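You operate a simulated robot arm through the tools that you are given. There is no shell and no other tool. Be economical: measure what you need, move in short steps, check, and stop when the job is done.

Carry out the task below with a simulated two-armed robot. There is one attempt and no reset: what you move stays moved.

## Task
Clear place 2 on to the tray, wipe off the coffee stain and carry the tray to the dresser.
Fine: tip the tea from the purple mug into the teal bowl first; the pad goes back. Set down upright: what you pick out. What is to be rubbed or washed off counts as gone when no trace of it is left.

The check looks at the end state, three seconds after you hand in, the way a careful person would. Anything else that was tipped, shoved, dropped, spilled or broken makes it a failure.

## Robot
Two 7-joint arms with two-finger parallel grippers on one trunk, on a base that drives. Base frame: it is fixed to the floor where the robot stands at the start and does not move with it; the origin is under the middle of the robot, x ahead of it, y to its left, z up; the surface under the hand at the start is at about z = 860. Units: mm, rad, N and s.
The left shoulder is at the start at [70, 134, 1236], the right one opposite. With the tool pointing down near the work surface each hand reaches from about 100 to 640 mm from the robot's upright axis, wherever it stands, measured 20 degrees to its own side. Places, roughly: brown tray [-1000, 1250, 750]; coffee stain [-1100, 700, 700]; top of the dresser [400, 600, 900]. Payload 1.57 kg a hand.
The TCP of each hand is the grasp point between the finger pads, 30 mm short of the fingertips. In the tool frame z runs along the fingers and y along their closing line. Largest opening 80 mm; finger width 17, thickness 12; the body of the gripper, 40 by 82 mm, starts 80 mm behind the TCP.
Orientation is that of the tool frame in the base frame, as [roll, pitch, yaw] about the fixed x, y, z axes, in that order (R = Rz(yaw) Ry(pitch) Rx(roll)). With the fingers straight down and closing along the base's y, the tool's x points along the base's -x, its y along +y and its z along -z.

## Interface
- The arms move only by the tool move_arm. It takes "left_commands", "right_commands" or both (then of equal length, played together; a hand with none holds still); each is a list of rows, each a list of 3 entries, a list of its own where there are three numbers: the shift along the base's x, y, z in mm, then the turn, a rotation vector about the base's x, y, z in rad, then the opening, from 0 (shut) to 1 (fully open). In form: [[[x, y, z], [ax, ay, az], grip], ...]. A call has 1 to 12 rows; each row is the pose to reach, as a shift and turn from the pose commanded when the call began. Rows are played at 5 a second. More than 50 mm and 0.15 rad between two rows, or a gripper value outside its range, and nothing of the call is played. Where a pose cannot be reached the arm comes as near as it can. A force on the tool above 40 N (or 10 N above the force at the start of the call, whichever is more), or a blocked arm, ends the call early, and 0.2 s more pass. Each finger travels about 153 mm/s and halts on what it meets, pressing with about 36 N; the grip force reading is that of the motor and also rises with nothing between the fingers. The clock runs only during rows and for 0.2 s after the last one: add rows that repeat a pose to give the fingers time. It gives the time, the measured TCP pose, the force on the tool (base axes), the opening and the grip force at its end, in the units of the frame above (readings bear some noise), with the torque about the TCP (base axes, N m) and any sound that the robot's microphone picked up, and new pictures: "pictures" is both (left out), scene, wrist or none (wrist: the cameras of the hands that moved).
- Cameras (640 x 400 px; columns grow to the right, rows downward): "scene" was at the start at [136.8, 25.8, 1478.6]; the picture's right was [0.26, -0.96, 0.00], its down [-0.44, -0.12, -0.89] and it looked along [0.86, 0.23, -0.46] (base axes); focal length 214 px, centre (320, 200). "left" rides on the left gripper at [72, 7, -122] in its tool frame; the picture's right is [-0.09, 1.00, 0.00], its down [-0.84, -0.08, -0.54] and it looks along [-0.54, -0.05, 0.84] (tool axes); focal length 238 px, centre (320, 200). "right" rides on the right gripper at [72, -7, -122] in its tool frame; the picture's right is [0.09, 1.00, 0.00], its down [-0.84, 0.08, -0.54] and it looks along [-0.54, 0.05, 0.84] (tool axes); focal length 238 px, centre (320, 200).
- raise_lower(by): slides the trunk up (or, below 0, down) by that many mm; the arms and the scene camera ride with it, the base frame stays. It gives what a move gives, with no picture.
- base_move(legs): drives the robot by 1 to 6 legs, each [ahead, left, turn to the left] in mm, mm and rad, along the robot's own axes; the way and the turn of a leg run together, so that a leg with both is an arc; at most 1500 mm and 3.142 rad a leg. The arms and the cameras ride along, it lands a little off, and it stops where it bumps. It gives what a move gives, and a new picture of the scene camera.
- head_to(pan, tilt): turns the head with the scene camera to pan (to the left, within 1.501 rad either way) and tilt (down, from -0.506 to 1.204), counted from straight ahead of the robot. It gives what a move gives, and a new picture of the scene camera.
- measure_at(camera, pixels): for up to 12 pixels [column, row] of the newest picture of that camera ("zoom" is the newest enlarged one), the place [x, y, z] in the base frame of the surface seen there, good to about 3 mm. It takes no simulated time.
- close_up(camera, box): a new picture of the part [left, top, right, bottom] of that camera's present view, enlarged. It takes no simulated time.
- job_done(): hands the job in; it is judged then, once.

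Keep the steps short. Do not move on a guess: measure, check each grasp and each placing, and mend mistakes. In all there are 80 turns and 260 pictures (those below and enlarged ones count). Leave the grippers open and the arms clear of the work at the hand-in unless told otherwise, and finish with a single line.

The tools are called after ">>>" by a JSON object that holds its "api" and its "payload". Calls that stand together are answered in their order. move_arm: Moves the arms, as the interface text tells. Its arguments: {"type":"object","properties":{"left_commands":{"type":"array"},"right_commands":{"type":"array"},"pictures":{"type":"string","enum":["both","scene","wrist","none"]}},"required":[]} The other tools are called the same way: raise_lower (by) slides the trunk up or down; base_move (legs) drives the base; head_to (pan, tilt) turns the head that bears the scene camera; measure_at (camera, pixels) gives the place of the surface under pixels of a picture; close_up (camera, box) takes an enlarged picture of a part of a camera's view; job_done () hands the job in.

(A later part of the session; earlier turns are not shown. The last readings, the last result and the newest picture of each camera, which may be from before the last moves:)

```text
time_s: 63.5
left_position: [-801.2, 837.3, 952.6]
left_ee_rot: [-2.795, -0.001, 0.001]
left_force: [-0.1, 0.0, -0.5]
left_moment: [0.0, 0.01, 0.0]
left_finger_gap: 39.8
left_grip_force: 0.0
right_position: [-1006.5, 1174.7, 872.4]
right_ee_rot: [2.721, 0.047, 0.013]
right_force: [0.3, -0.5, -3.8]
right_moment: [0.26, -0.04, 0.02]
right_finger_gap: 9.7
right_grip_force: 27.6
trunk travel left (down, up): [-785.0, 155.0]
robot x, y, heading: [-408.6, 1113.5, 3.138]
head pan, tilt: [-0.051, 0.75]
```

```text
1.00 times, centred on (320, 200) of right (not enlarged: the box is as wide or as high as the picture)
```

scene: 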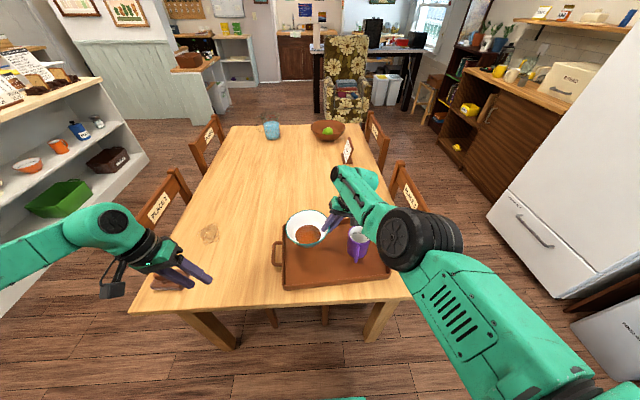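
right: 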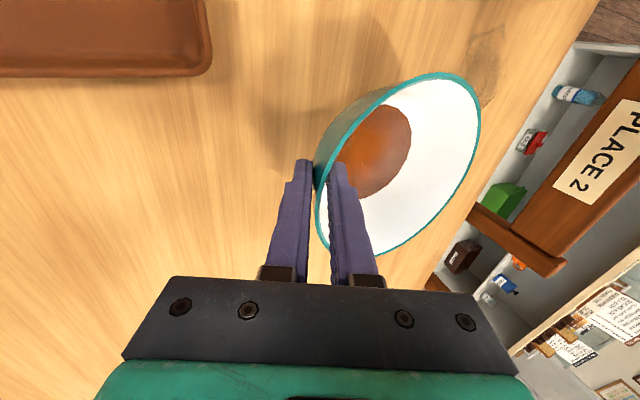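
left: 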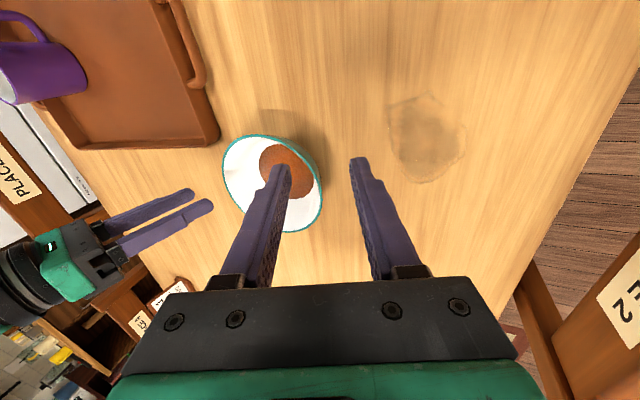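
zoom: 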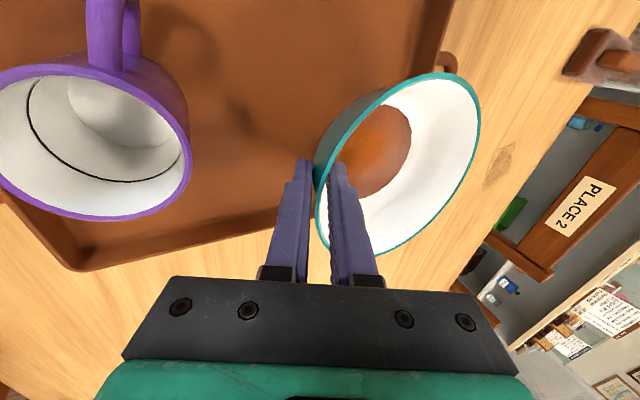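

>>> {"api": "measure_at", "payload": {"camera": "scene", "pixels": [[353, 222], [365, 233], [392, 267], [378, 258], [286, 228], [305, 246], [307, 211], [360, 236], [345, 220]]}}

```text
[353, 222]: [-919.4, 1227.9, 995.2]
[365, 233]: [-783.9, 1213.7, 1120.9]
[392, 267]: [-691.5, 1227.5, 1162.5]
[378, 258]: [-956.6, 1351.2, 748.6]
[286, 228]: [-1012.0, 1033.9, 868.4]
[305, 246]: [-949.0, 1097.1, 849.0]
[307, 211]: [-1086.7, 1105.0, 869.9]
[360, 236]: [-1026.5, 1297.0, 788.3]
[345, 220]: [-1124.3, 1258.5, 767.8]
```

Forearm is well above the mug; the bowl is centred at (-1011,1105), rim z 869. I lower the trunk 52 mm (3 mm above contact), then in small steps.

>>> {"api": "raise_lower", "payload": {"by": -52}}

>>> {"api": "raise_lower", "payload": {"by": -3}}

>>> {"api": "close_up", "payload": {"camera": "scene", "box": [250, 180, 410, 280]}}

>>> {"api": "close_up", "payload": {"camera": "right", "box": [0, 0, 640, 400]}}

```text
time_s: 64.4
left_position: [-799.6, 836.1, 901.9]
left_ee_rot: [-2.793, 0.002, 0.002]
left_force: [-0.5, 0.2, 0.5]
left_moment: [-0.05, 0.0, 0.0]
left_finger_gap: 39.9
left_grip_force: 0.0
right_position: [-1004.2, 1175.2, 823.2]
right_ee_rot: [2.72, 0.049, 0.015]
right_force: [-0.1, 0.2, -4.7]
right_moment: [0.25, -0.01, 0.01]
right_finger_gap: 9.7
right_grip_force: 28.2
trunk travel left (down, up): [-733.0, 207.0]
robot x, y, heading: [-408.9, 1116.9, 3.137]
head pan, tilt: [-0.051, 0.75]
```

```text
time_s: 64.9
left_position: [-799.3, 835.4, 897.7]
left_ee_rot: [-2.794, 0.002, 0.001]
left_force: [-0.3, 0.4, 0.6]
left_moment: [0.03, 0.01, -0.01]
left_finger_gap: 39.9
left_grip_force: 0.0
right_position: [-1005.0, 1174.5, 818.8]
right_ee_rot: [2.721, 0.046, 0.015]
right_force: [-0.7, -0.1, -2.5]
right_moment: [0.26, -0.02, -0.04]
right_finger_gap: 9.6
right_grip_force: 28.0
trunk travel left (down, up): [-730.0, 210.0]
robot x, y, heading: [-411.6, 1114.0, 3.141]
head pan, tilt: [-0.051, 0.75]
```

```text
4.00 times, centred on (330, 230) of scene
```

zoom: 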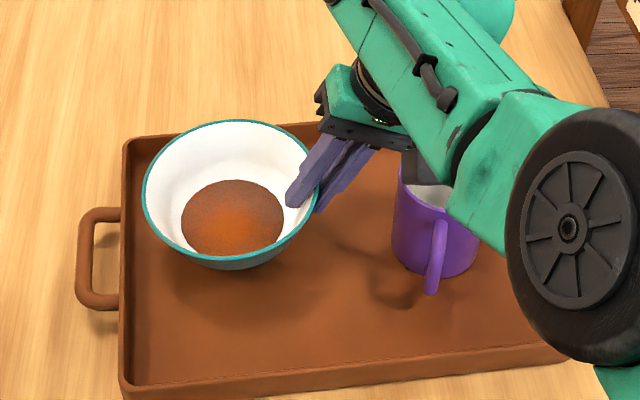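

```text
1.00 times, centred on (320, 200) of right (not enlarged: the box is as wide or as high as the picture)
```

zoom: 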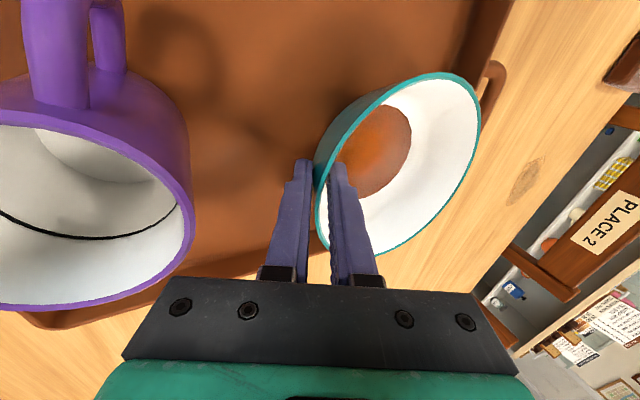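

Contact is beginning (−2.5 N). I lower 4 mm more, then 2, to rest it fully.

>>> {"api": "raise_lower", "payload": {"by": -3}}

>>> {"api": "raise_lower", "payload": {"by": -2}}

>>> {"api": "measure_at", "payload": {"camera": "scene", "pixels": [[286, 228], [305, 246], [307, 211]]}}

```text
time_s: 65.5
left_position: [-799.9, 835.5, 895.3]
left_ee_rot: [-2.791, 0.002, 0.003]
left_force: [-0.3, -0.3, 0.6]
left_moment: [0.0, 0.03, 0.0]
left_finger_gap: 40.1
left_grip_force: 0.0
right_position: [-1005.9, 1174.8, 817.0]
right_ee_rot: [2.72, 0.047, 0.015]
right_force: [-0.3, -0.8, -3.6]
right_moment: [0.28, -0.03, -0.02]
right_finger_gap: 9.6
right_grip_force: 27.8
trunk travel left (down, up): [-727.0, 213.0]
robot x, y, heading: [-409.7, 1108.9, 3.138]
head pan, tilt: [-0.051, 0.75]
```

```text
time_s: 66.0
left_position: [-799.4, 836.2, 893.7]
left_ee_rot: [-2.792, 0.002, 0.002]
left_force: [0.1, 0.3, -0.1]
left_moment: [0.0, 0.0, 0.03]
left_finger_gap: 40.0
left_grip_force: 0.1
right_position: [-1004.4, 1173.9, 815.1]
right_ee_rot: [2.72, 0.05, 0.013]
right_force: [0.2, 2.2, -0.5]
right_moment: [-0.05, -0.09, -0.01]
right_finger_gap: 9.4
right_grip_force: 27.9
trunk travel left (down, up): [-725.0, 215.0]
robot x, y, heading: [-410.6, 1113.3, 3.141]
head pan, tilt: [-0.051, 0.75]
```

```text
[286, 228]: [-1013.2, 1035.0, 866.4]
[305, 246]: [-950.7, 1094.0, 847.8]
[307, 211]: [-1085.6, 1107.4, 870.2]
```

Now resting (−0.5 N). One more 1 mm, then I open the right fingers wide (no shift).

>>> {"api": "move_arm", "payload": {"right_commands": [[[0, 0, 0], [0, 0, 0], 0.2], [[0, 0, 0], [0, 0, 0], 0.45], [[0, 0, 0], [0, 0, 0], 0.7], [[0, 0, 0], [0, 0, 0], 0.7]]}}

>>> {"api": "close_up", "payload": {"camera": "scene", "box": [250, 180, 410, 280]}}

```text
time_s: 67.0
left_position: [-799.8, 836.7, 894.0]
left_ee_rot: [-2.795, 0.004, 0.002]
left_force: [-0.6, 0.0, 0.5]
left_moment: [0.0, 0.0, 0.02]
left_finger_gap: 40.1
left_grip_force: 0.1
right_position: [-1005.4, 1173.6, 816.2]
right_ee_rot: [2.72, 0.049, 0.013]
right_force: [-0.2, 1.1, -0.3]
right_moment: [-0.02, 0.0, 0.01]
right_finger_gap: 56.1
right_grip_force: 0.1
trunk travel left (down, up): [-725.0, 215.0]
robot x, y, heading: [-410.9, 1118.8, 3.142]
head pan, tilt: [-0.051, 0.75]
```

scene: 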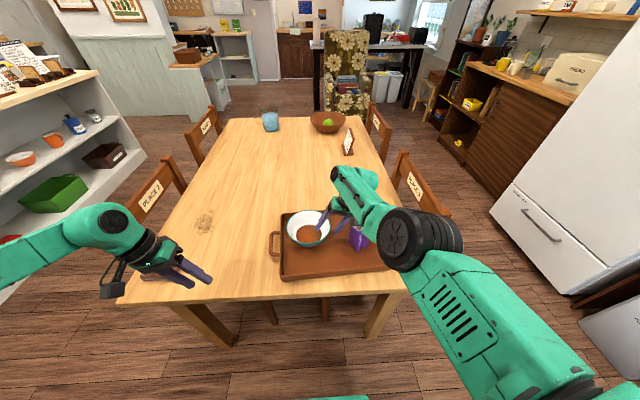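
right: 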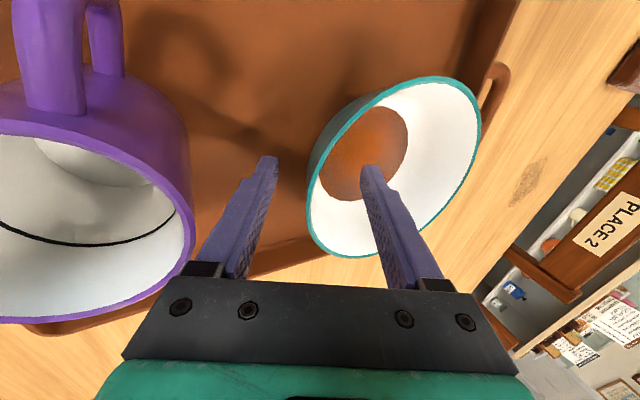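

```text
4.00 times, centred on (330, 230) of scene
```

zoom: 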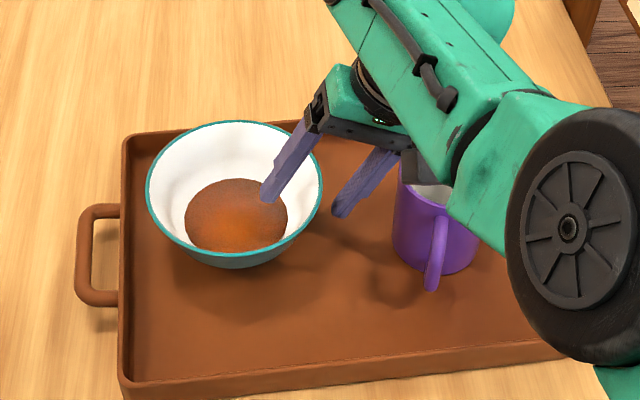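

The bowl stands level on the tray. I raise the trunk 120 mm to lift the hand out, and then drive to the stain.

>>> {"api": "raise_lower", "payload": {"by": 120}}

>>> {"api": "base_move", "payload": {"legs": [[0, 285, 0], [145, 0, 0]]}}

>>> {"api": "head_to", "payload": {"pan": 0.15, "tilt": 0.85}}

```text
time_s: 68.5
left_position: [-799.9, 835.8, 1013.4]
left_ee_rot: [-2.795, 0.002, 0.003]
left_force: [-0.2, -0.6, -0.1]
left_moment: [0.01, -0.01, -0.04]
left_finger_gap: 40.0
left_grip_force: 0.1
right_position: [-1004.6, 1175.7, 934.3]
right_ee_rot: [2.722, 0.048, 0.015]
right_force: [0.0, -0.1, 0.0]
right_moment: [0.02, 0.0, -0.02]
right_finger_gap: 55.9
right_grip_force: 0.1
trunk travel left (down, up): [-845.0, 95.0]
robot x, y, heading: [-410.0, 1118.3, 3.138]
head pan, tilt: [-0.051, 0.75]
```

```text
time_s: 71.4
left_position: [-943.3, 547.3, 1013.6]
left_ee_rot: [-2.792, 0.005, 0.001]
left_force: [-0.4, 0.1, 0.0]
left_moment: [0.01, -0.02, 0.0]
left_finger_gap: 40.0
left_grip_force: 0.0
right_position: [-1148.0, 886.8, 935.9]
right_ee_rot: [2.721, 0.051, 0.017]
right_force: [0.6, -0.5, -0.2]
right_moment: [-0.02, -0.01, 0.02]
right_finger_gap: 56.0
right_grip_force: 0.1
trunk travel left (down, up): [-845.0, 95.0]
robot x, y, heading: [-556.8, 824.6, 3.14]
head pan, tilt: [-0.051, 0.75]
```

scene: 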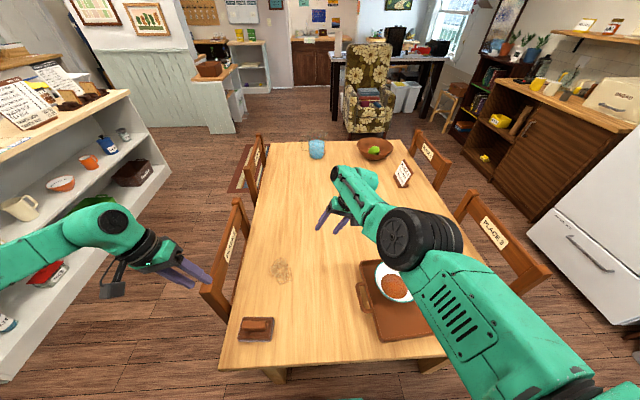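

```text
time_s: 72.2
left_position: [-945.3, 548.2, 1012.5]
left_ee_rot: [-2.796, 0.001, 0.002]
left_force: [-0.1, -0.5, 1.1]
left_moment: [-0.01, 0.01, -0.02]
left_finger_gap: 40.1
left_grip_force: 0.0
right_position: [-1152.8, 886.6, 934.2]
right_ee_rot: [2.722, 0.048, 0.015]
right_force: [0.0, 0.0, -0.7]
right_moment: [0.01, 0.0, 0.02]
right_finger_gap: 56.2
right_grip_force: 0.0
trunk travel left (down, up): [-845.0, 95.0]
robot x, y, heading: [-553.3, 824.5, 3.139]
head pan, tilt: [0.15, 0.85]
```

scene: 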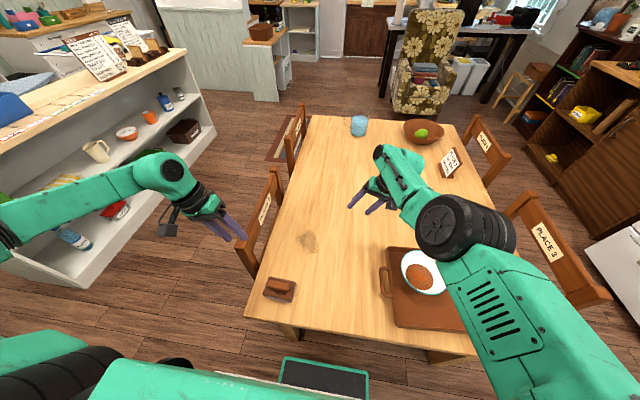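

I enlarge and measure the pad and stain.

>>> {"api": "close_up", "payload": {"camera": "scene", "box": [250, 220, 346, 310]}}

>>> {"api": "close_up", "payload": {"camera": "scene", "box": [260, 270, 300, 305]}}

>>> {"api": "measure_at", "payload": {"camera": "scene", "pixels": [[271, 285], [288, 291], [279, 288], [264, 291], [293, 299], [295, 284], [270, 279], [299, 241], [317, 239], [307, 231], [308, 253], [306, 242]]}}

```text
4.44 times, centred on (298, 265) of scene
```

zoom: 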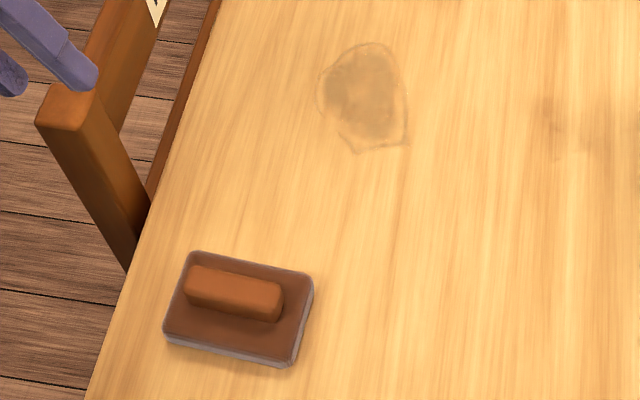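

```text
11.43 times, centred on (280, 288) of scene
```

zoom: 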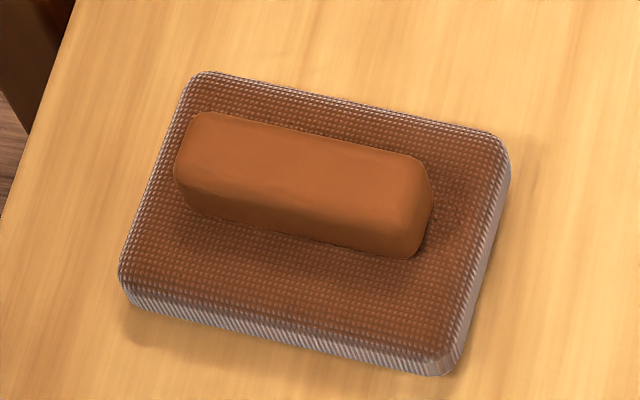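

```text
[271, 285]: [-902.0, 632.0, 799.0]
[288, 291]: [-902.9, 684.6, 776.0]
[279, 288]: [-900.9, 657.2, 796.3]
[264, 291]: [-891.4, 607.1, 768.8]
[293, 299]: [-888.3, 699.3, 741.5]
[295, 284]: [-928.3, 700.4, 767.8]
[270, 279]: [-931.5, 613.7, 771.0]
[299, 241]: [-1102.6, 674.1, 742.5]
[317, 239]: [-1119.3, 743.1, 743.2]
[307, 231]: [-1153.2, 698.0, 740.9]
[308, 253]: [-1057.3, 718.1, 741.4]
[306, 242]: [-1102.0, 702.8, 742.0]
```

>>> {"api": "measure_at", "payload": {"camera": "zoom", "pixels": [[210, 120], [185, 190], [422, 165], [400, 215], [300, 165], [210, 80], [495, 145], [440, 352], [128, 285], [300, 140], [300, 200]]}}

```text
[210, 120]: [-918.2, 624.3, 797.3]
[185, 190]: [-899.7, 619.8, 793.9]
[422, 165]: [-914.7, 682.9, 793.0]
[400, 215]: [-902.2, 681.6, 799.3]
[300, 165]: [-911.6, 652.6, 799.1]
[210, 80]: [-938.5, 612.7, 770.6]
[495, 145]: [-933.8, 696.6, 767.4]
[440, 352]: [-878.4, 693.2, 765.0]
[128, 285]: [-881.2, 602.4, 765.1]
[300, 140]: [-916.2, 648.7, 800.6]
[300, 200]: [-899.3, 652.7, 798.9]
```

Pad: centre ≈(-908,651), its block 22×64 mm along y, top z 800. Stain: x -1153…-1057, y 674…743. I bring the left hand upright over the pad, and try to free the right hand upward/back.

>>> {"api": "move_arm", "payload": {"left_commands": [[[5, 18, 0], [-0.06, 0, 0], 1], [[10, 36, 0], [-0.12, 0, 0], 1], [[16, 54, 0], [-0.18, 0, 0], 1], [[22, 72, 0], [-0.24, 0, 0], 1], [[28, 88, 0], [-0.3, 0, 0], 1], [[37, 103, 0], [-0.346, 0, 0], 1], [[37, 103, 0], [-0.346, 0, 0], 1], [[37, 103, 0], [-0.346, 0, 0], 1]], "right_commands": [[[15, 5, 15], [0.06, 0, 0], 0.7], [[30, 10, 30], [0.12, 0, 0], 0.7], [[45, 15, 45], [0.18, -0.02, 0], 0.7], [[60, 20, 60], [0.24, -0.03, 0], 0.7], [[80, 25, 80], [0.3, -0.04, 0], 0.7], [[100, 30, 100], [0.36, -0.05, 0], 0.7], [[120, 40, 120], [0.42, -0.05, 0], 0.7], [[140, 50, 140], [0.42, -0.05, 0], 0.7]]}}

```text
time_s: 74.0
left_position: [-907.8, 652.7, 1013.9]
left_ee_rot: [3.14, 0.004, 0.001]
left_force: [0.0, 0.3, -0.7]
left_moment: [-0.01, 0.0, 0.01]
left_finger_gap: 79.9
left_grip_force: 0.0
right_position: [-1081.0, 952.9, 1013.5]
right_ee_rot: [-3.119, 0.004, -0.01]
right_force: [0.4, -0.5, 0.1]
right_moment: [-0.02, 0.0, 0.02]
right_finger_gap: 56.2
right_grip_force: 0.1
right hand out of reach, approached as far as the arm can: row 1, 2, 3, 4, 5, 6, 7, 8
trunk travel left (down, up): [-845.0, 95.0]
robot x, y, heading: [-555.0, 826.3, 3.142]
head pan, tilt: [0.15, 0.85]
```

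scene: 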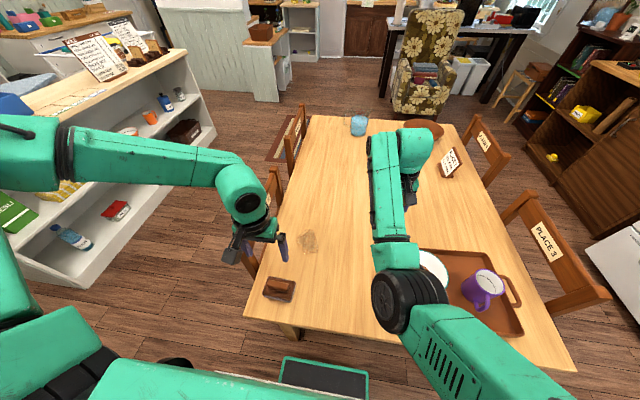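
right: 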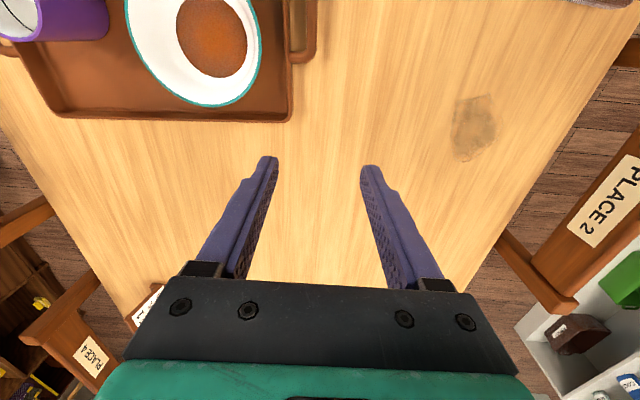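
left: 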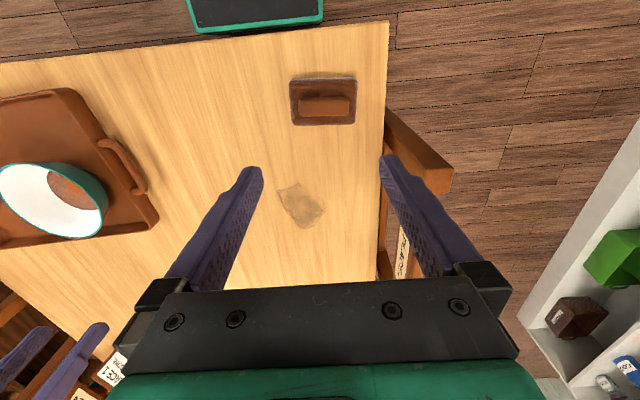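

Both hands are free and upright now. I lower the trunk 130 mm (left tips to ~854, over the pad).

>>> {"api": "raise_lower", "payload": {"by": -130}}

>>> {"api": "close_up", "payload": {"camera": "left", "box": [220, 40, 420, 240]}}

>>> {"api": "close_up", "payload": {"camera": "scene", "box": [0, 0, 640, 400]}}

```text
time_s: 75.5
left_position: [-908.3, 651.3, 882.8]
left_ee_rot: [-3.141, 0.003, 0.001]
left_force: [-0.7, -1.6, 0.3]
left_moment: [0.01, -0.01, -0.01]
left_finger_gap: 80.1
left_grip_force: 0.0
right_position: [-1080.1, 953.1, 878.2]
right_ee_rot: [-3.109, -0.002, -0.007]
right_force: [0.3, 0.1, -0.3]
right_moment: [0.04, 0.0, -0.05]
right_finger_gap: 56.0
right_grip_force: 0.0
trunk travel left (down, up): [-715.0, 225.0]
robot x, y, heading: [-557.5, 827.2, 3.137]
head pan, tilt: [0.15, 0.85]
```

```text
2.00 times, centred on (320, 140) of left
```

zoom: 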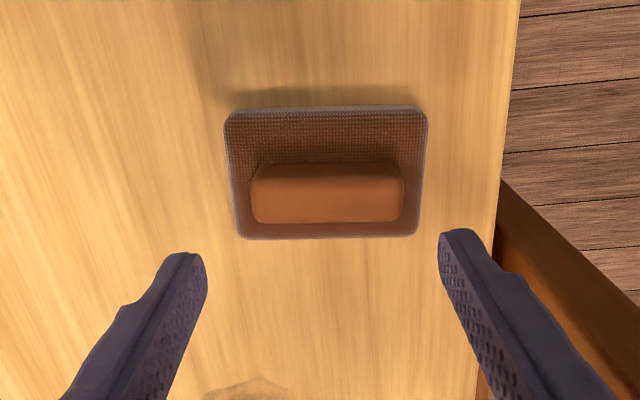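

```text
1.00 times, centred on (320, 200) of scene (not enlarged: the box is as wide or as high as the picture)
```

zoom: 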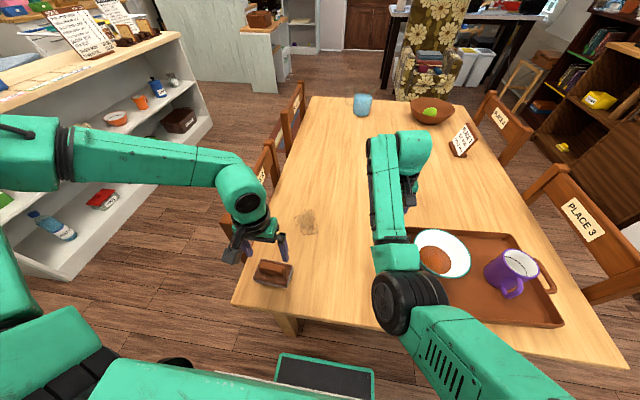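

The block is ~3 mm toward -y. I shift (2,-2) and go down to TCP z≈806, then close on the block's ends.

>>> {"api": "move_arm", "payload": {"left_commands": [[[2, -2, -20], [0, 0, 0], 1], [[2, -2, -40], [0, 0, 0], 1], [[2, -2, -60], [0, 0, 0], 1], [[2, -2, -77], [0, 0, 0], 1], [[2, -2, -77], [0, 0, 0], 0.6], [[2, -2, -77], [0, 0, 0], 0.5], [[2, -2, -77], [0, 0, 0], 0.5]]}}

>>> {"api": "close_up", "payload": {"camera": "scene", "box": [200, 200, 340, 310]}}

```text
time_s: 77.1
left_position: [-906.5, 650.0, 807.3]
left_ee_rot: [-3.141, 0.005, 0.002]
left_force: [-1.9, -2.4, 9.6]
left_moment: [-0.16, 0.01, -0.14]
left_finger_gap: 69.4
left_grip_force: 35.7
right_position: [-1078.9, 955.0, 876.4]
right_ee_rot: [-3.11, -0.005, -0.008]
right_force: [0.7, 0.0, -0.4]
right_moment: [0.0, 0.03, 0.03]
right_finger_gap: 55.9
right_grip_force: 0.1
trunk travel left (down, up): [-715.0, 225.0]
robot x, y, heading: [-556.8, 829.6, 3.137]
head pan, tilt: [0.15, 0.85]
```

scene: 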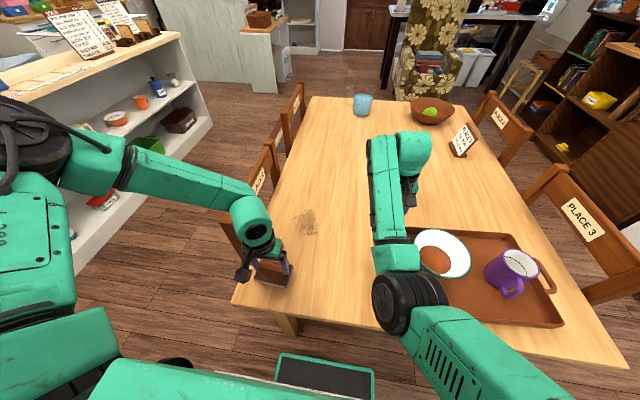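
left: 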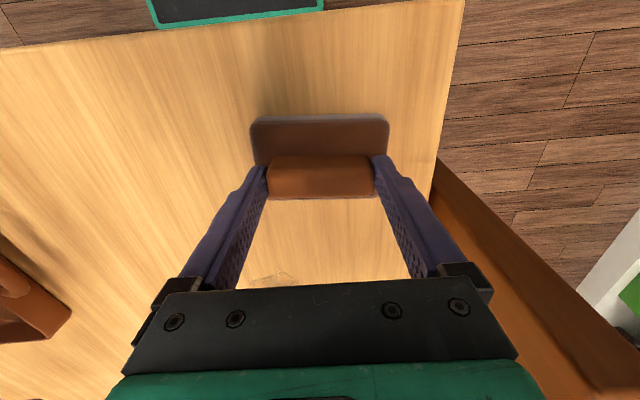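

```text
3.64 times, centred on (270, 255) of scene
```

zoom: 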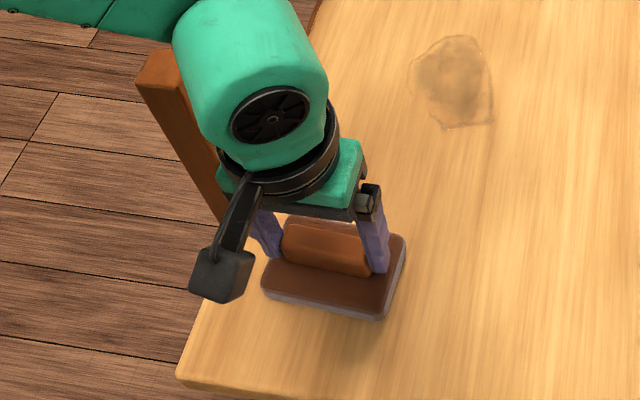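

Held (gap 69, 36 N). Home of the pad: TCP (-906.5,650,807). I lift 25 mm and carry it over the stain.

>>> {"api": "move_arm", "payload": {"left_commands": [[[0, 0, 12], [0, 0, 0], 0.5], [[0, 0, 25], [0, 0, 0], 0.5], [[-30, 10, 25], [0, 0, 0], 0.5], [[-60, 20, 25], [0, 0, 0], 0.5], [[-90, 30, 25], [0, 0, 0], 0.5], [[-120, 40, 25], [0, 0, 0], 0.5], [[-150, 50, 25], [0, 0, 0], 0.5], [[-180, 58, 25], [0, 0, 0], 0.5], [[-210, 58, 25], [0, 0, 0], 0.5], [[-240, 58, 25], [0, 0, 0], 0.5], [[-240, 58, 25], [0, 0, 0], 0.5]]}}

```text
time_s: 79.5
left_position: [-1059.1, 648.6, 881.5]
left_ee_rot: [-3.14, 0.004, 0.002]
left_force: [0.4, 0.1, -0.6]
left_moment: [0.0, -0.01, 0.01]
left_finger_gap: 69.3
left_grip_force: 35.9
left hand out of reach, approached as far as the arm can: row 6, 7, 8, 9, 10, 11
right_position: [-1079.6, 955.4, 876.3]
right_ee_rot: [-3.109, -0.005, -0.009]
right_force: [0.2, 0.6, 0.9]
right_moment: [-0.05, -0.02, 0.0]
right_finger_gap: 56.2
right_grip_force: 0.0
trunk travel left (down, up): [-715.0, 225.0]
robot x, y, heading: [-555.1, 827.2, 3.135]
head pan, tilt: [0.15, 0.85]
```

scene: 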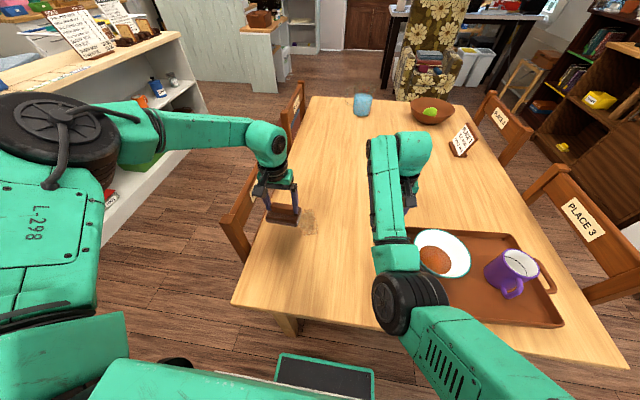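
left: 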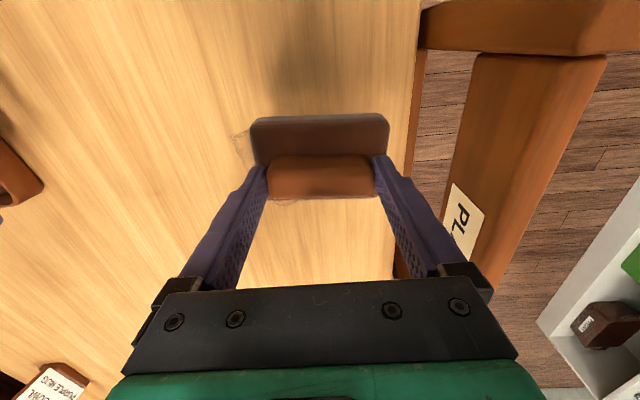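

The left arm's posture limits its reach here. I check how much room the base really has to the table edge (the dark framed panel at (325,375) is my base).

>>> {"api": "measure_at", "payload": {"camera": "scene", "pixels": [[283, 357], [372, 372], [325, 380], [300, 330], [350, 345], [240, 303], [420, 330]]}}

>>> {"api": "close_up", "payload": {"camera": "scene", "box": [220, 300, 420, 400]}}

```text
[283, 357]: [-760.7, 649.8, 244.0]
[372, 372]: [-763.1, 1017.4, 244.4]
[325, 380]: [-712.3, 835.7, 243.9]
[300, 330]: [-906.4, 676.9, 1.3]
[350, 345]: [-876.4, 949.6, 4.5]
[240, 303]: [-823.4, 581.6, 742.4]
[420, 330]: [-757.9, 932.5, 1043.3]
```

```text
3.20 times, centred on (320, 350) of scene
```

zoom: 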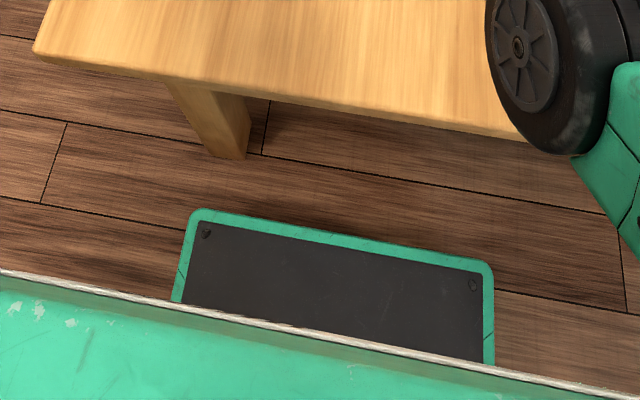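

The base is low (z 244, front 205 mm ahead, ±184 wide), so it may pass under the table top between the legs. I measure the legs.

>>> {"api": "measure_at", "payload": {"camera": "zoom", "pixels": [[215, 150], [235, 155], [250, 120], [190, 100], [100, 280], [300, 330], [480, 380], [188, 215], [490, 265]]}}

>>> {"api": "head_to", "payload": {"pan": -0.3, "tilt": 1.2}}

```text
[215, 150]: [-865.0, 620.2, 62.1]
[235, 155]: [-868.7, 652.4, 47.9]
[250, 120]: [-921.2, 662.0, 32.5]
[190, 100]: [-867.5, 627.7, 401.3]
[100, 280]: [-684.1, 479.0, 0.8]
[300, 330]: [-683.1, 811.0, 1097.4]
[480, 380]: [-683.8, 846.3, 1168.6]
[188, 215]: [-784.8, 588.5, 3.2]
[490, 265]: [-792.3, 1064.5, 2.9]
```

```text
time_s: 80.4
left_position: [-1058.8, 647.5, 881.7]
left_ee_rot: [-3.14, 0.005, 0.002]
left_force: [0.0, 0.3, -0.5]
left_moment: [-0.01, 0.02, 0.0]
left_finger_gap: 69.2
left_grip_force: 36.0
right_position: [-1080.2, 954.5, 877.2]
right_ee_rot: [-3.109, -0.007, -0.009]
right_force: [0.0, -0.5, 0.0]
right_moment: [0.0, 0.01, 0.0]
right_finger_gap: 56.0
right_grip_force: 0.1
trunk travel left (down, up): [-715.0, 225.0]
robot x, y, heading: [-556.9, 826.5, 3.138]
head pan, tilt: [-0.3, 1.201]
```

scene: 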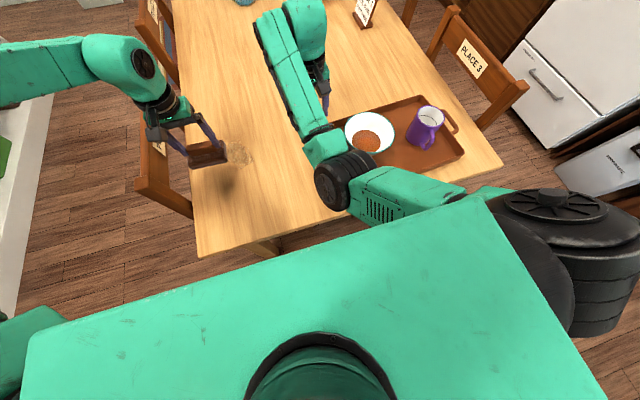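

The shoulder block's front is at x=-683 and the table edge -820; the leg starts at x=-865. Driving 80 mm forward is safe (base front then -843). I do that.

>>> {"api": "base_move", "payload": {"legs": [[80, 0, 0]]}}

>>> {"api": "head_to", "payload": {"pan": 0.2, "tilt": 1.0}}

```text
time_s: 81.5
left_position: [-1137.0, 649.3, 882.6]
left_ee_rot: [-3.14, 0.007, -0.001]
left_force: [-0.5, 0.2, 0.6]
left_moment: [0.03, -0.02, -0.02]
left_finger_gap: 69.4
left_grip_force: 36.3
right_position: [-1154.8, 955.3, 876.7]
right_ee_rot: [-3.111, -0.006, -0.011]
right_force: [-0.3, -0.3, -0.7]
right_moment: [0.02, -0.01, -0.01]
right_finger_gap: 56.0
right_grip_force: 0.0
trunk travel left (down, up): [-715.0, 225.0]
robot x, y, heading: [-631.6, 825.9, 3.132]
head pan, tilt: [-0.3, 1.201]
```

scene: 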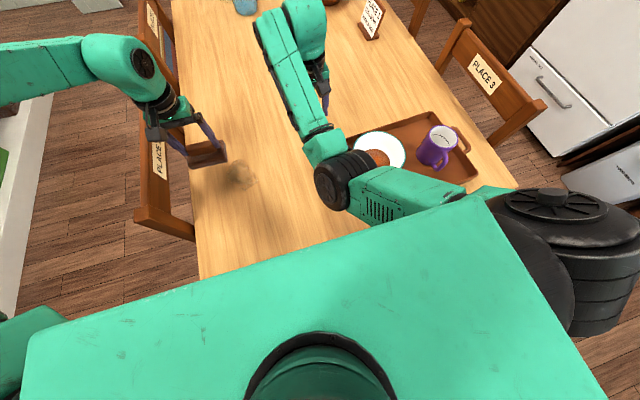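

```text
time_s: 82.4
left_position: [-1135.7, 649.2, 881.7]
left_ee_rot: [-3.141, 0.006, 0.0]
left_force: [0.2, 0.2, -1.4]
left_moment: [0.02, 0.02, -0.01]
left_finger_gap: 69.3
left_grip_force: 36.2
right_position: [-1157.0, 958.8, 877.0]
right_ee_rot: [-3.104, -0.004, -0.013]
right_force: [0.3, -0.5, 0.5]
right_moment: [0.0, -0.01, 0.03]
right_finger_gap: 56.0
right_grip_force: 0.0
trunk travel left (down, up): [-715.0, 225.0]
robot x, y, heading: [-635.3, 824.4, 3.134]
head pan, tilt: [0.201, 1.0]
```

scene: 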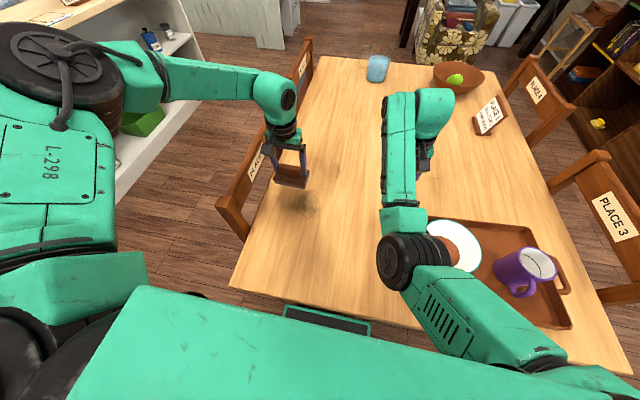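

I move the pad over the stain centre (-1102,708) and down to light contact.

>>> {"api": "move_arm", "payload": {"left_commands": [[[20, 15, -10], [0, 0, 0], 0.5], [[34, 35, -20], [0, 0, 0], 0.5], [[34, 59, -35], [0, 0, 0], 0.5], [[34, 59, -55], [0, 0, 0], 0.5], [[34, 59, -68], [0, 0, 0], 0.5], [[34, 59, -74], [0, 0, 0], 0.5], [[34, 59, -76], [0, 0, 0], 0.5]]}}

```text
time_s: 84.0
left_position: [-1076.2, 680.3, 835.8]
left_ee_rot: [-3.137, 0.004, -0.001]
left_force: [-1.3, -0.2, -0.3]
left_moment: [-0.02, 0.02, -0.01]
left_finger_gap: 69.1
left_grip_force: 35.9
left hand out of reach, approached as far as the arm can: row 2, 3, 4, 5, 6, 7
right_position: [-1157.1, 957.9, 875.4]
right_ee_rot: [-3.104, -0.009, -0.014]
right_force: [-0.6, 0.2, -0.5]
right_moment: [0.0, -0.02, 0.01]
right_finger_gap: 56.0
right_grip_force: 0.1
trunk travel left (down, up): [-715.0, 225.0]
robot x, y, heading: [-631.0, 827.8, 3.137]
head pan, tilt: [0.201, 1.0]
```

scene: 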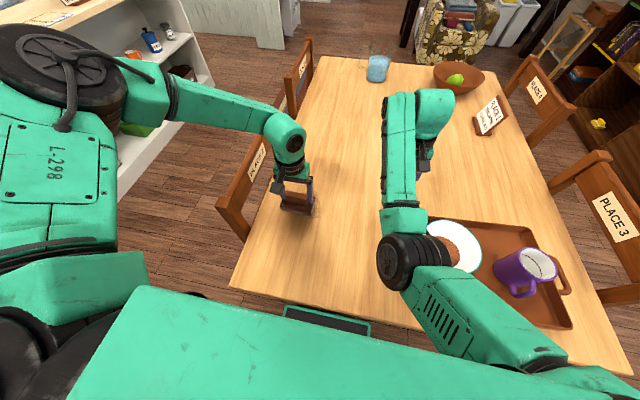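
left: 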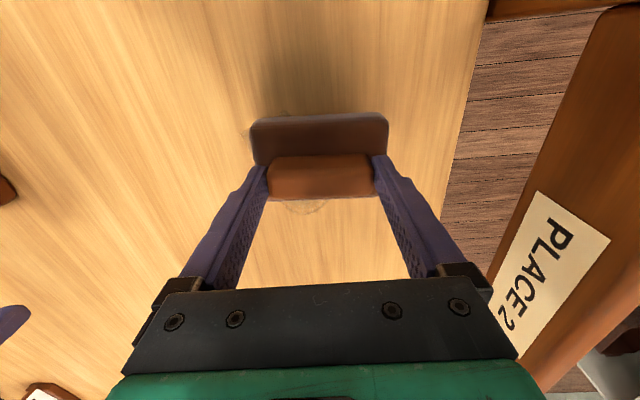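

The left arm is at a limit again. It works better farther to its own side, so I place the base at about x=-685, y=900 (shoulder front -811 still short of the table edge; base clear of the leg at y<662).

>>> {"api": "base_move", "payload": {"legs": [[0, -75, 0], [52, 0, 0]]}}

>>> {"api": "move_arm", "payload": {"left_commands": [[[8, -20, 0], [0, 0, 0], 0.5], [[16, -40, -4], [0, 0, 0], 0.5], [[24, -47, -10], [0, 0, 0], 0.5], [[24, -47, -14], [0, 0, 0], 0.5], [[24, -47, -14], [0, 0, 0], 0.5]]}}

```text
time_s: 85.6
left_position: [-1125.9, 755.3, 834.5]
left_ee_rot: [-3.137, 0.006, 0.0]
left_force: [-0.5, -0.8, -0.1]
left_moment: [-0.02, -0.02, -0.01]
left_finger_gap: 69.3
left_grip_force: 35.7
right_position: [-1205.6, 1033.1, 877.1]
right_ee_rot: [-3.105, -0.005, -0.013]
right_force: [-0.5, 0.3, 0.1]
right_moment: [-0.03, 0.01, -0.01]
right_finger_gap: 56.0
right_grip_force: 0.0
trunk travel left (down, up): [-715.0, 225.0]
robot x, y, heading: [-686.8, 898.6, 3.141]
head pan, tilt: [0.201, 1.0]
```

scene: 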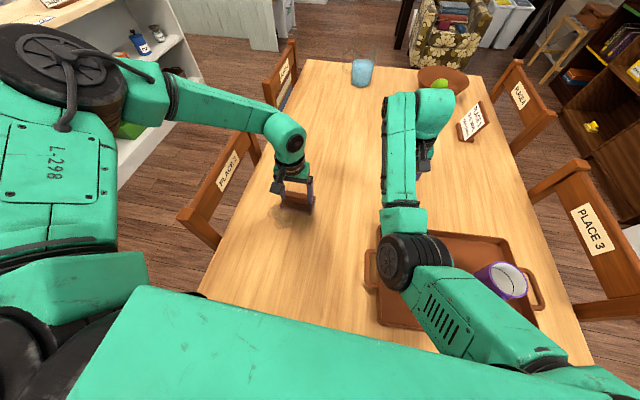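

```text
time_s: 86.8
left_position: [-1103.8, 706.9, 820.7]
left_ee_rot: [-3.139, 0.004, -0.002]
left_force: [-0.5, 0.7, -0.6]
left_moment: [0.02, 0.0, 0.0]
left_finger_gap: 69.1
left_grip_force: 36.0
right_position: [-1208.1, 1034.1, 877.2]
right_ee_rot: [-3.102, -0.006, -0.016]
right_force: [0.0, 0.2, 0.8]
right_moment: [0.0, 0.01, 0.01]
right_finger_gap: 56.3
right_grip_force: 0.0
trunk travel left (down, up): [-715.0, 225.0]
robot x, y, heading: [-680.5, 902.9, 3.136]
head pan, tilt: [0.201, 1.0]
```

scene: 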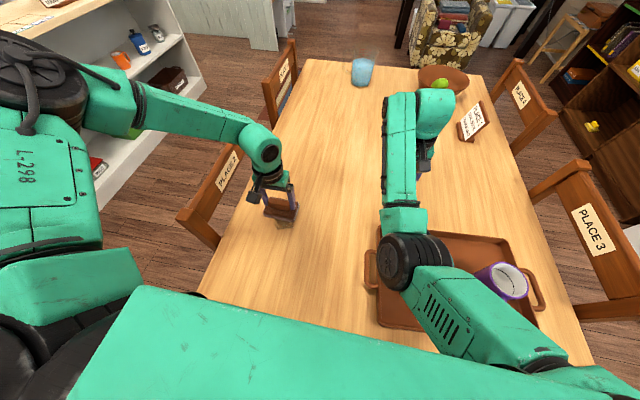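
left: 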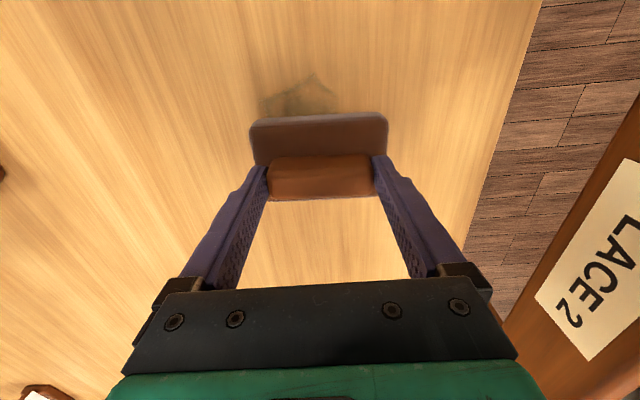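

It reaches now at (-1104,707,821). I press down ~15 mm to light contact and rub back and forth along x.

>>> {"api": "move_arm", "payload": {"left_commands": [[[0, 0, -10], [0, 0, 0], 0.5], [[0, 0, -15], [0, 0, 0], 0.5], [[20, 0, -16], [0, 0, 0], 0.5], [[45, 0, -16], [0, 0, 0], 0.5], [[15, 0, -16], [0, 0, 0], 0.5], [[-15, 0, -16], [0, 0, 0], 0.5], [[-40, 0, -16], [0, 0, 0], 0.5], [[-15, 0, -16], [0, 0, 0], 0.5], [[15, 0, -16], [0, 0, 0], 0.5], [[45, 0, -16], [0, 0, 0], 0.5]]}}

```text
time_s: 89.0
left_position: [-1059.3, 709.0, 806.2]
left_ee_rot: [-3.14, 0.011, -0.001]
left_force: [-9.0, -0.6, 19.3]
left_moment: [0.02, 0.23, -0.04]
left_finger_gap: 69.1
left_grip_force: 35.7
left hand out of reach, approached as far as the arm can: row 7
right_position: [-1206.5, 1034.7, 876.2]
right_ee_rot: [-3.106, -0.006, -0.018]
right_force: [-0.7, 0.1, -0.2]
right_moment: [-0.03, -0.01, 0.02]
right_finger_gap: 55.9
right_grip_force: 0.0
trunk travel left (down, up): [-715.0, 225.0]
robot x, y, heading: [-688.3, 896.8, 3.137]
head pan, tilt: [0.201, 1.0]
```

scene: 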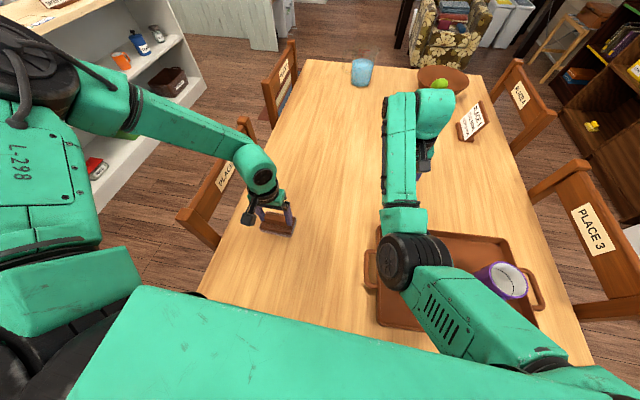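
left: 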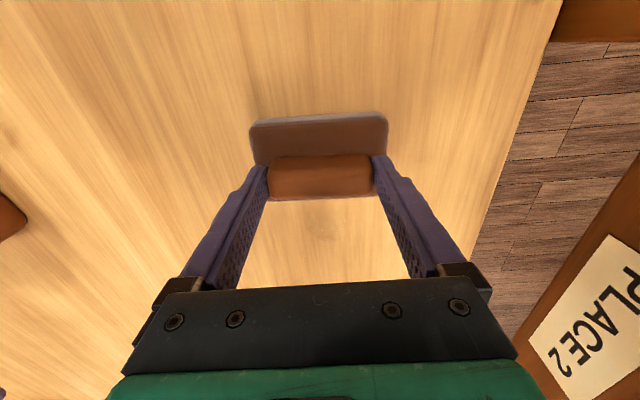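

Pressing with ~19 N and rubbing works. I look for traces.

>>> {"api": "close_up", "payload": {"camera": "scene", "box": [240, 150, 340, 250]}}

>>> {"api": "close_up", "payload": {"camera": "left", "box": [220, 180, 420, 290]}}

```text
4.00 times, centred on (290, 200) of scene
```

zoom: 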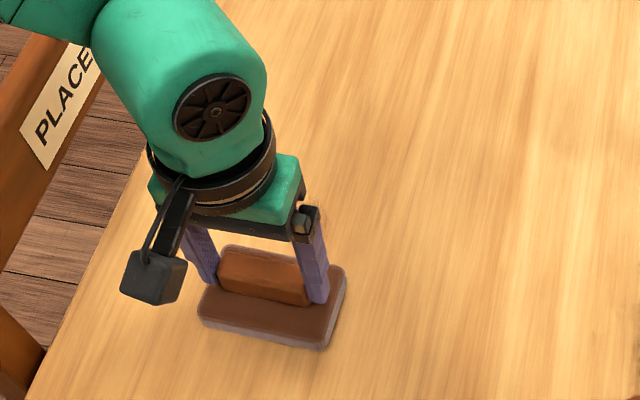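

```text
3.20 times, centred on (320, 235) of left
```

zoom: 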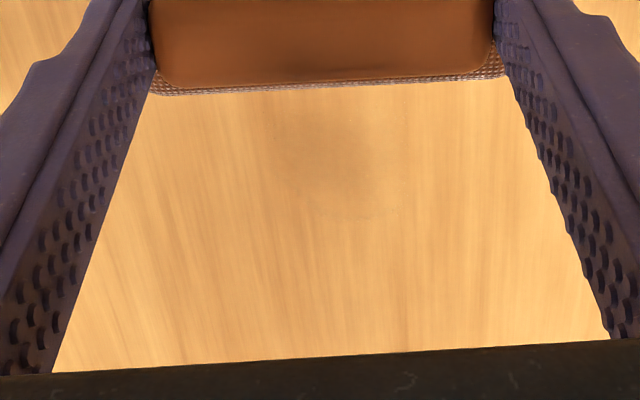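

A faint trace is left. I rub on, with several strokes and slight y offsets.

>>> {"api": "move_arm", "payload": {"left_commands": [[[-28, 6, -1], [0, 0, 0], 0.5], [[-55, 12, -1], [0, 0, 0], 0.5], [[-80, 12, -1], [0, 0, 0], 0.5], [[-50, 8, -1], [0, 0, 0], 0.5], [[-20, 4, -1], [0, 0, 0], 0.5], [[0, 0, -1], [0, 0, 0], 0.5], [[-28, -8, -1], [0, 0, 0], 0.5], [[-55, -12, -1], [0, 0, 0], 0.5], [[-80, -12, -1], [0, 0, 0], 0.5], [[-50, -8, -1], [0, 0, 0], 0.5], [[-25, 0, -1], [0, 0, 0], 0.5], [[0, 0, -1], [0, 0, 0], 0.5]], "pictures": "none"}}

>>> {"api": "move_arm", "payload": {"left_commands": [[[-28, 0, 0], [0, 0, 0], 0.5], [[-55, 0, 0], [0, 0, 0], 0.5], [[-80, 0, 0], [0, 0, 0], 0.5], [[-50, 5, 0], [0, 0, 0], 0.5], [[-20, 10, 0], [0, 0, 0], 0.5], [[-50, 0, 0], [0, 0, 0], 0.5], [[-78, -5, 0], [0, 0, 0], 0.5], [[-40, -5, 0], [0, 0, 0], 0.5], [[0, 0, 0], [0, 0, 0], 0.5], [[0, 0, 12], [0, 0, 0], 0.5], [[25, -10, 30], [0, 0, 0], 0.5], [[60, -20, 30], [0, 0, 0], 0.5]]}}

>>> {"api": "close_up", "payload": {"camera": "scene", "box": [240, 150, 340, 250]}}

>>> {"api": "close_up", "payload": {"camera": "left", "box": [200, 180, 440, 300]}}

```text
time_s: 91.6
left_position: [-1059.9, 709.8, 806.6]
left_ee_rot: [-3.138, 0.012, -0.001]
left_force: [-13.4, 0.3, 31.0]
left_moment: [-0.34, 0.21, -0.24]
left_finger_gap: 68.8
left_grip_force: 36.0
left hand out of reach, approached as far as the arm can: row 3
right_position: [-1207.3, 1035.5, 876.9]
right_ee_rot: [-3.105, -0.005, -0.016]
right_force: [0.2, 0.3, -0.4]
right_moment: [-0.01, 0.04, 0.04]
right_finger_gap: 55.9
right_grip_force: 0.0
trunk travel left (down, up): [-715.0, 225.0]
robot x, y, heading: [-686.6, 898.8, 3.135]
head pan, tilt: [0.201, 1.0]
```

```text
time_s: 91.9
left_position: [-1061.3, 708.6, 805.3]
left_ee_rot: [-3.14, 0.002, 0.0]
left_force: [4.8, 0.4, 20.1]
left_moment: [-0.51, 0.07, 0.01]
left_finger_gap: 69.1
left_grip_force: 35.7
right_position: [-1205.6, 1034.7, 876.8]
right_ee_rot: [-3.102, -0.002, -0.017]
right_force: [-0.6, 0.2, -0.5]
right_moment: [0.03, -0.02, 0.01]
right_finger_gap: 55.8
right_grip_force: 0.1
trunk travel left (down, up): [-715.0, 225.0]
robot x, y, heading: [-685.1, 904.3, 3.135]
head pan, tilt: [0.201, 1.0]
stopped in row 1 (left hand): the force on the tool passed its limit at 48 N (the readings are from after the stop); the commanded pose is now the measured one
```

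scene: 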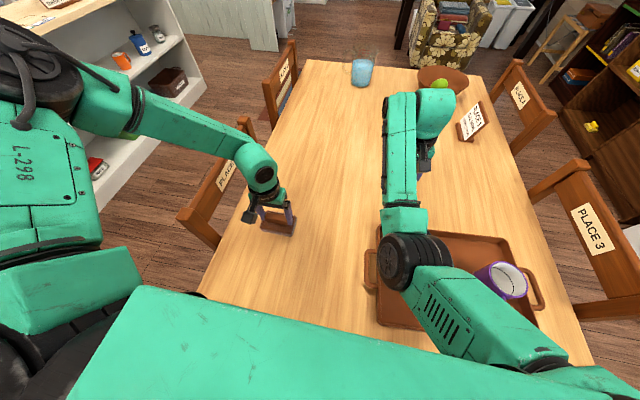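
left: 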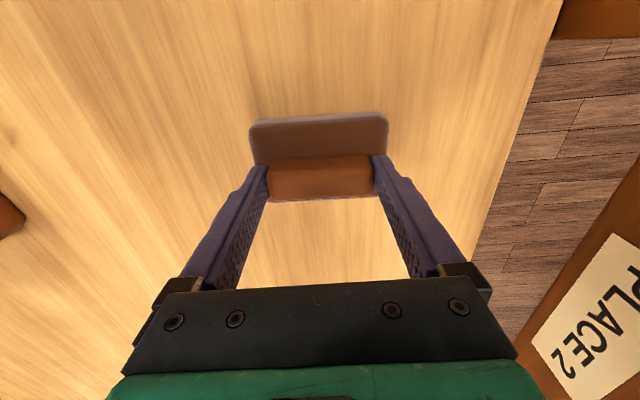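

```text
4.00 times, centred on (290, 200) of scene
```

zoom: 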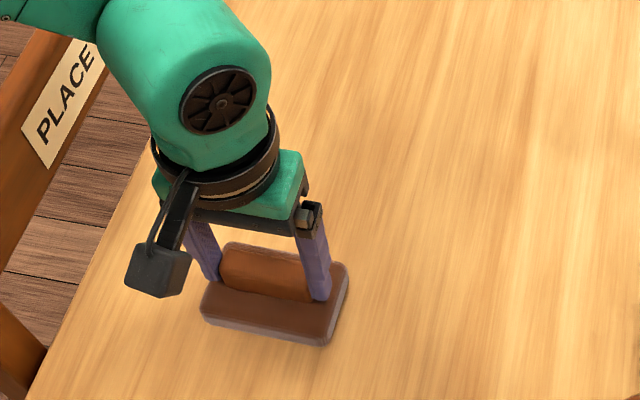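

```text
2.67 times, centred on (320, 240) of left
```

zoom: 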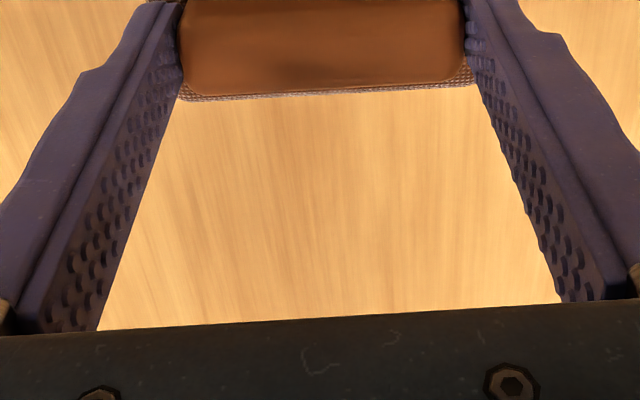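

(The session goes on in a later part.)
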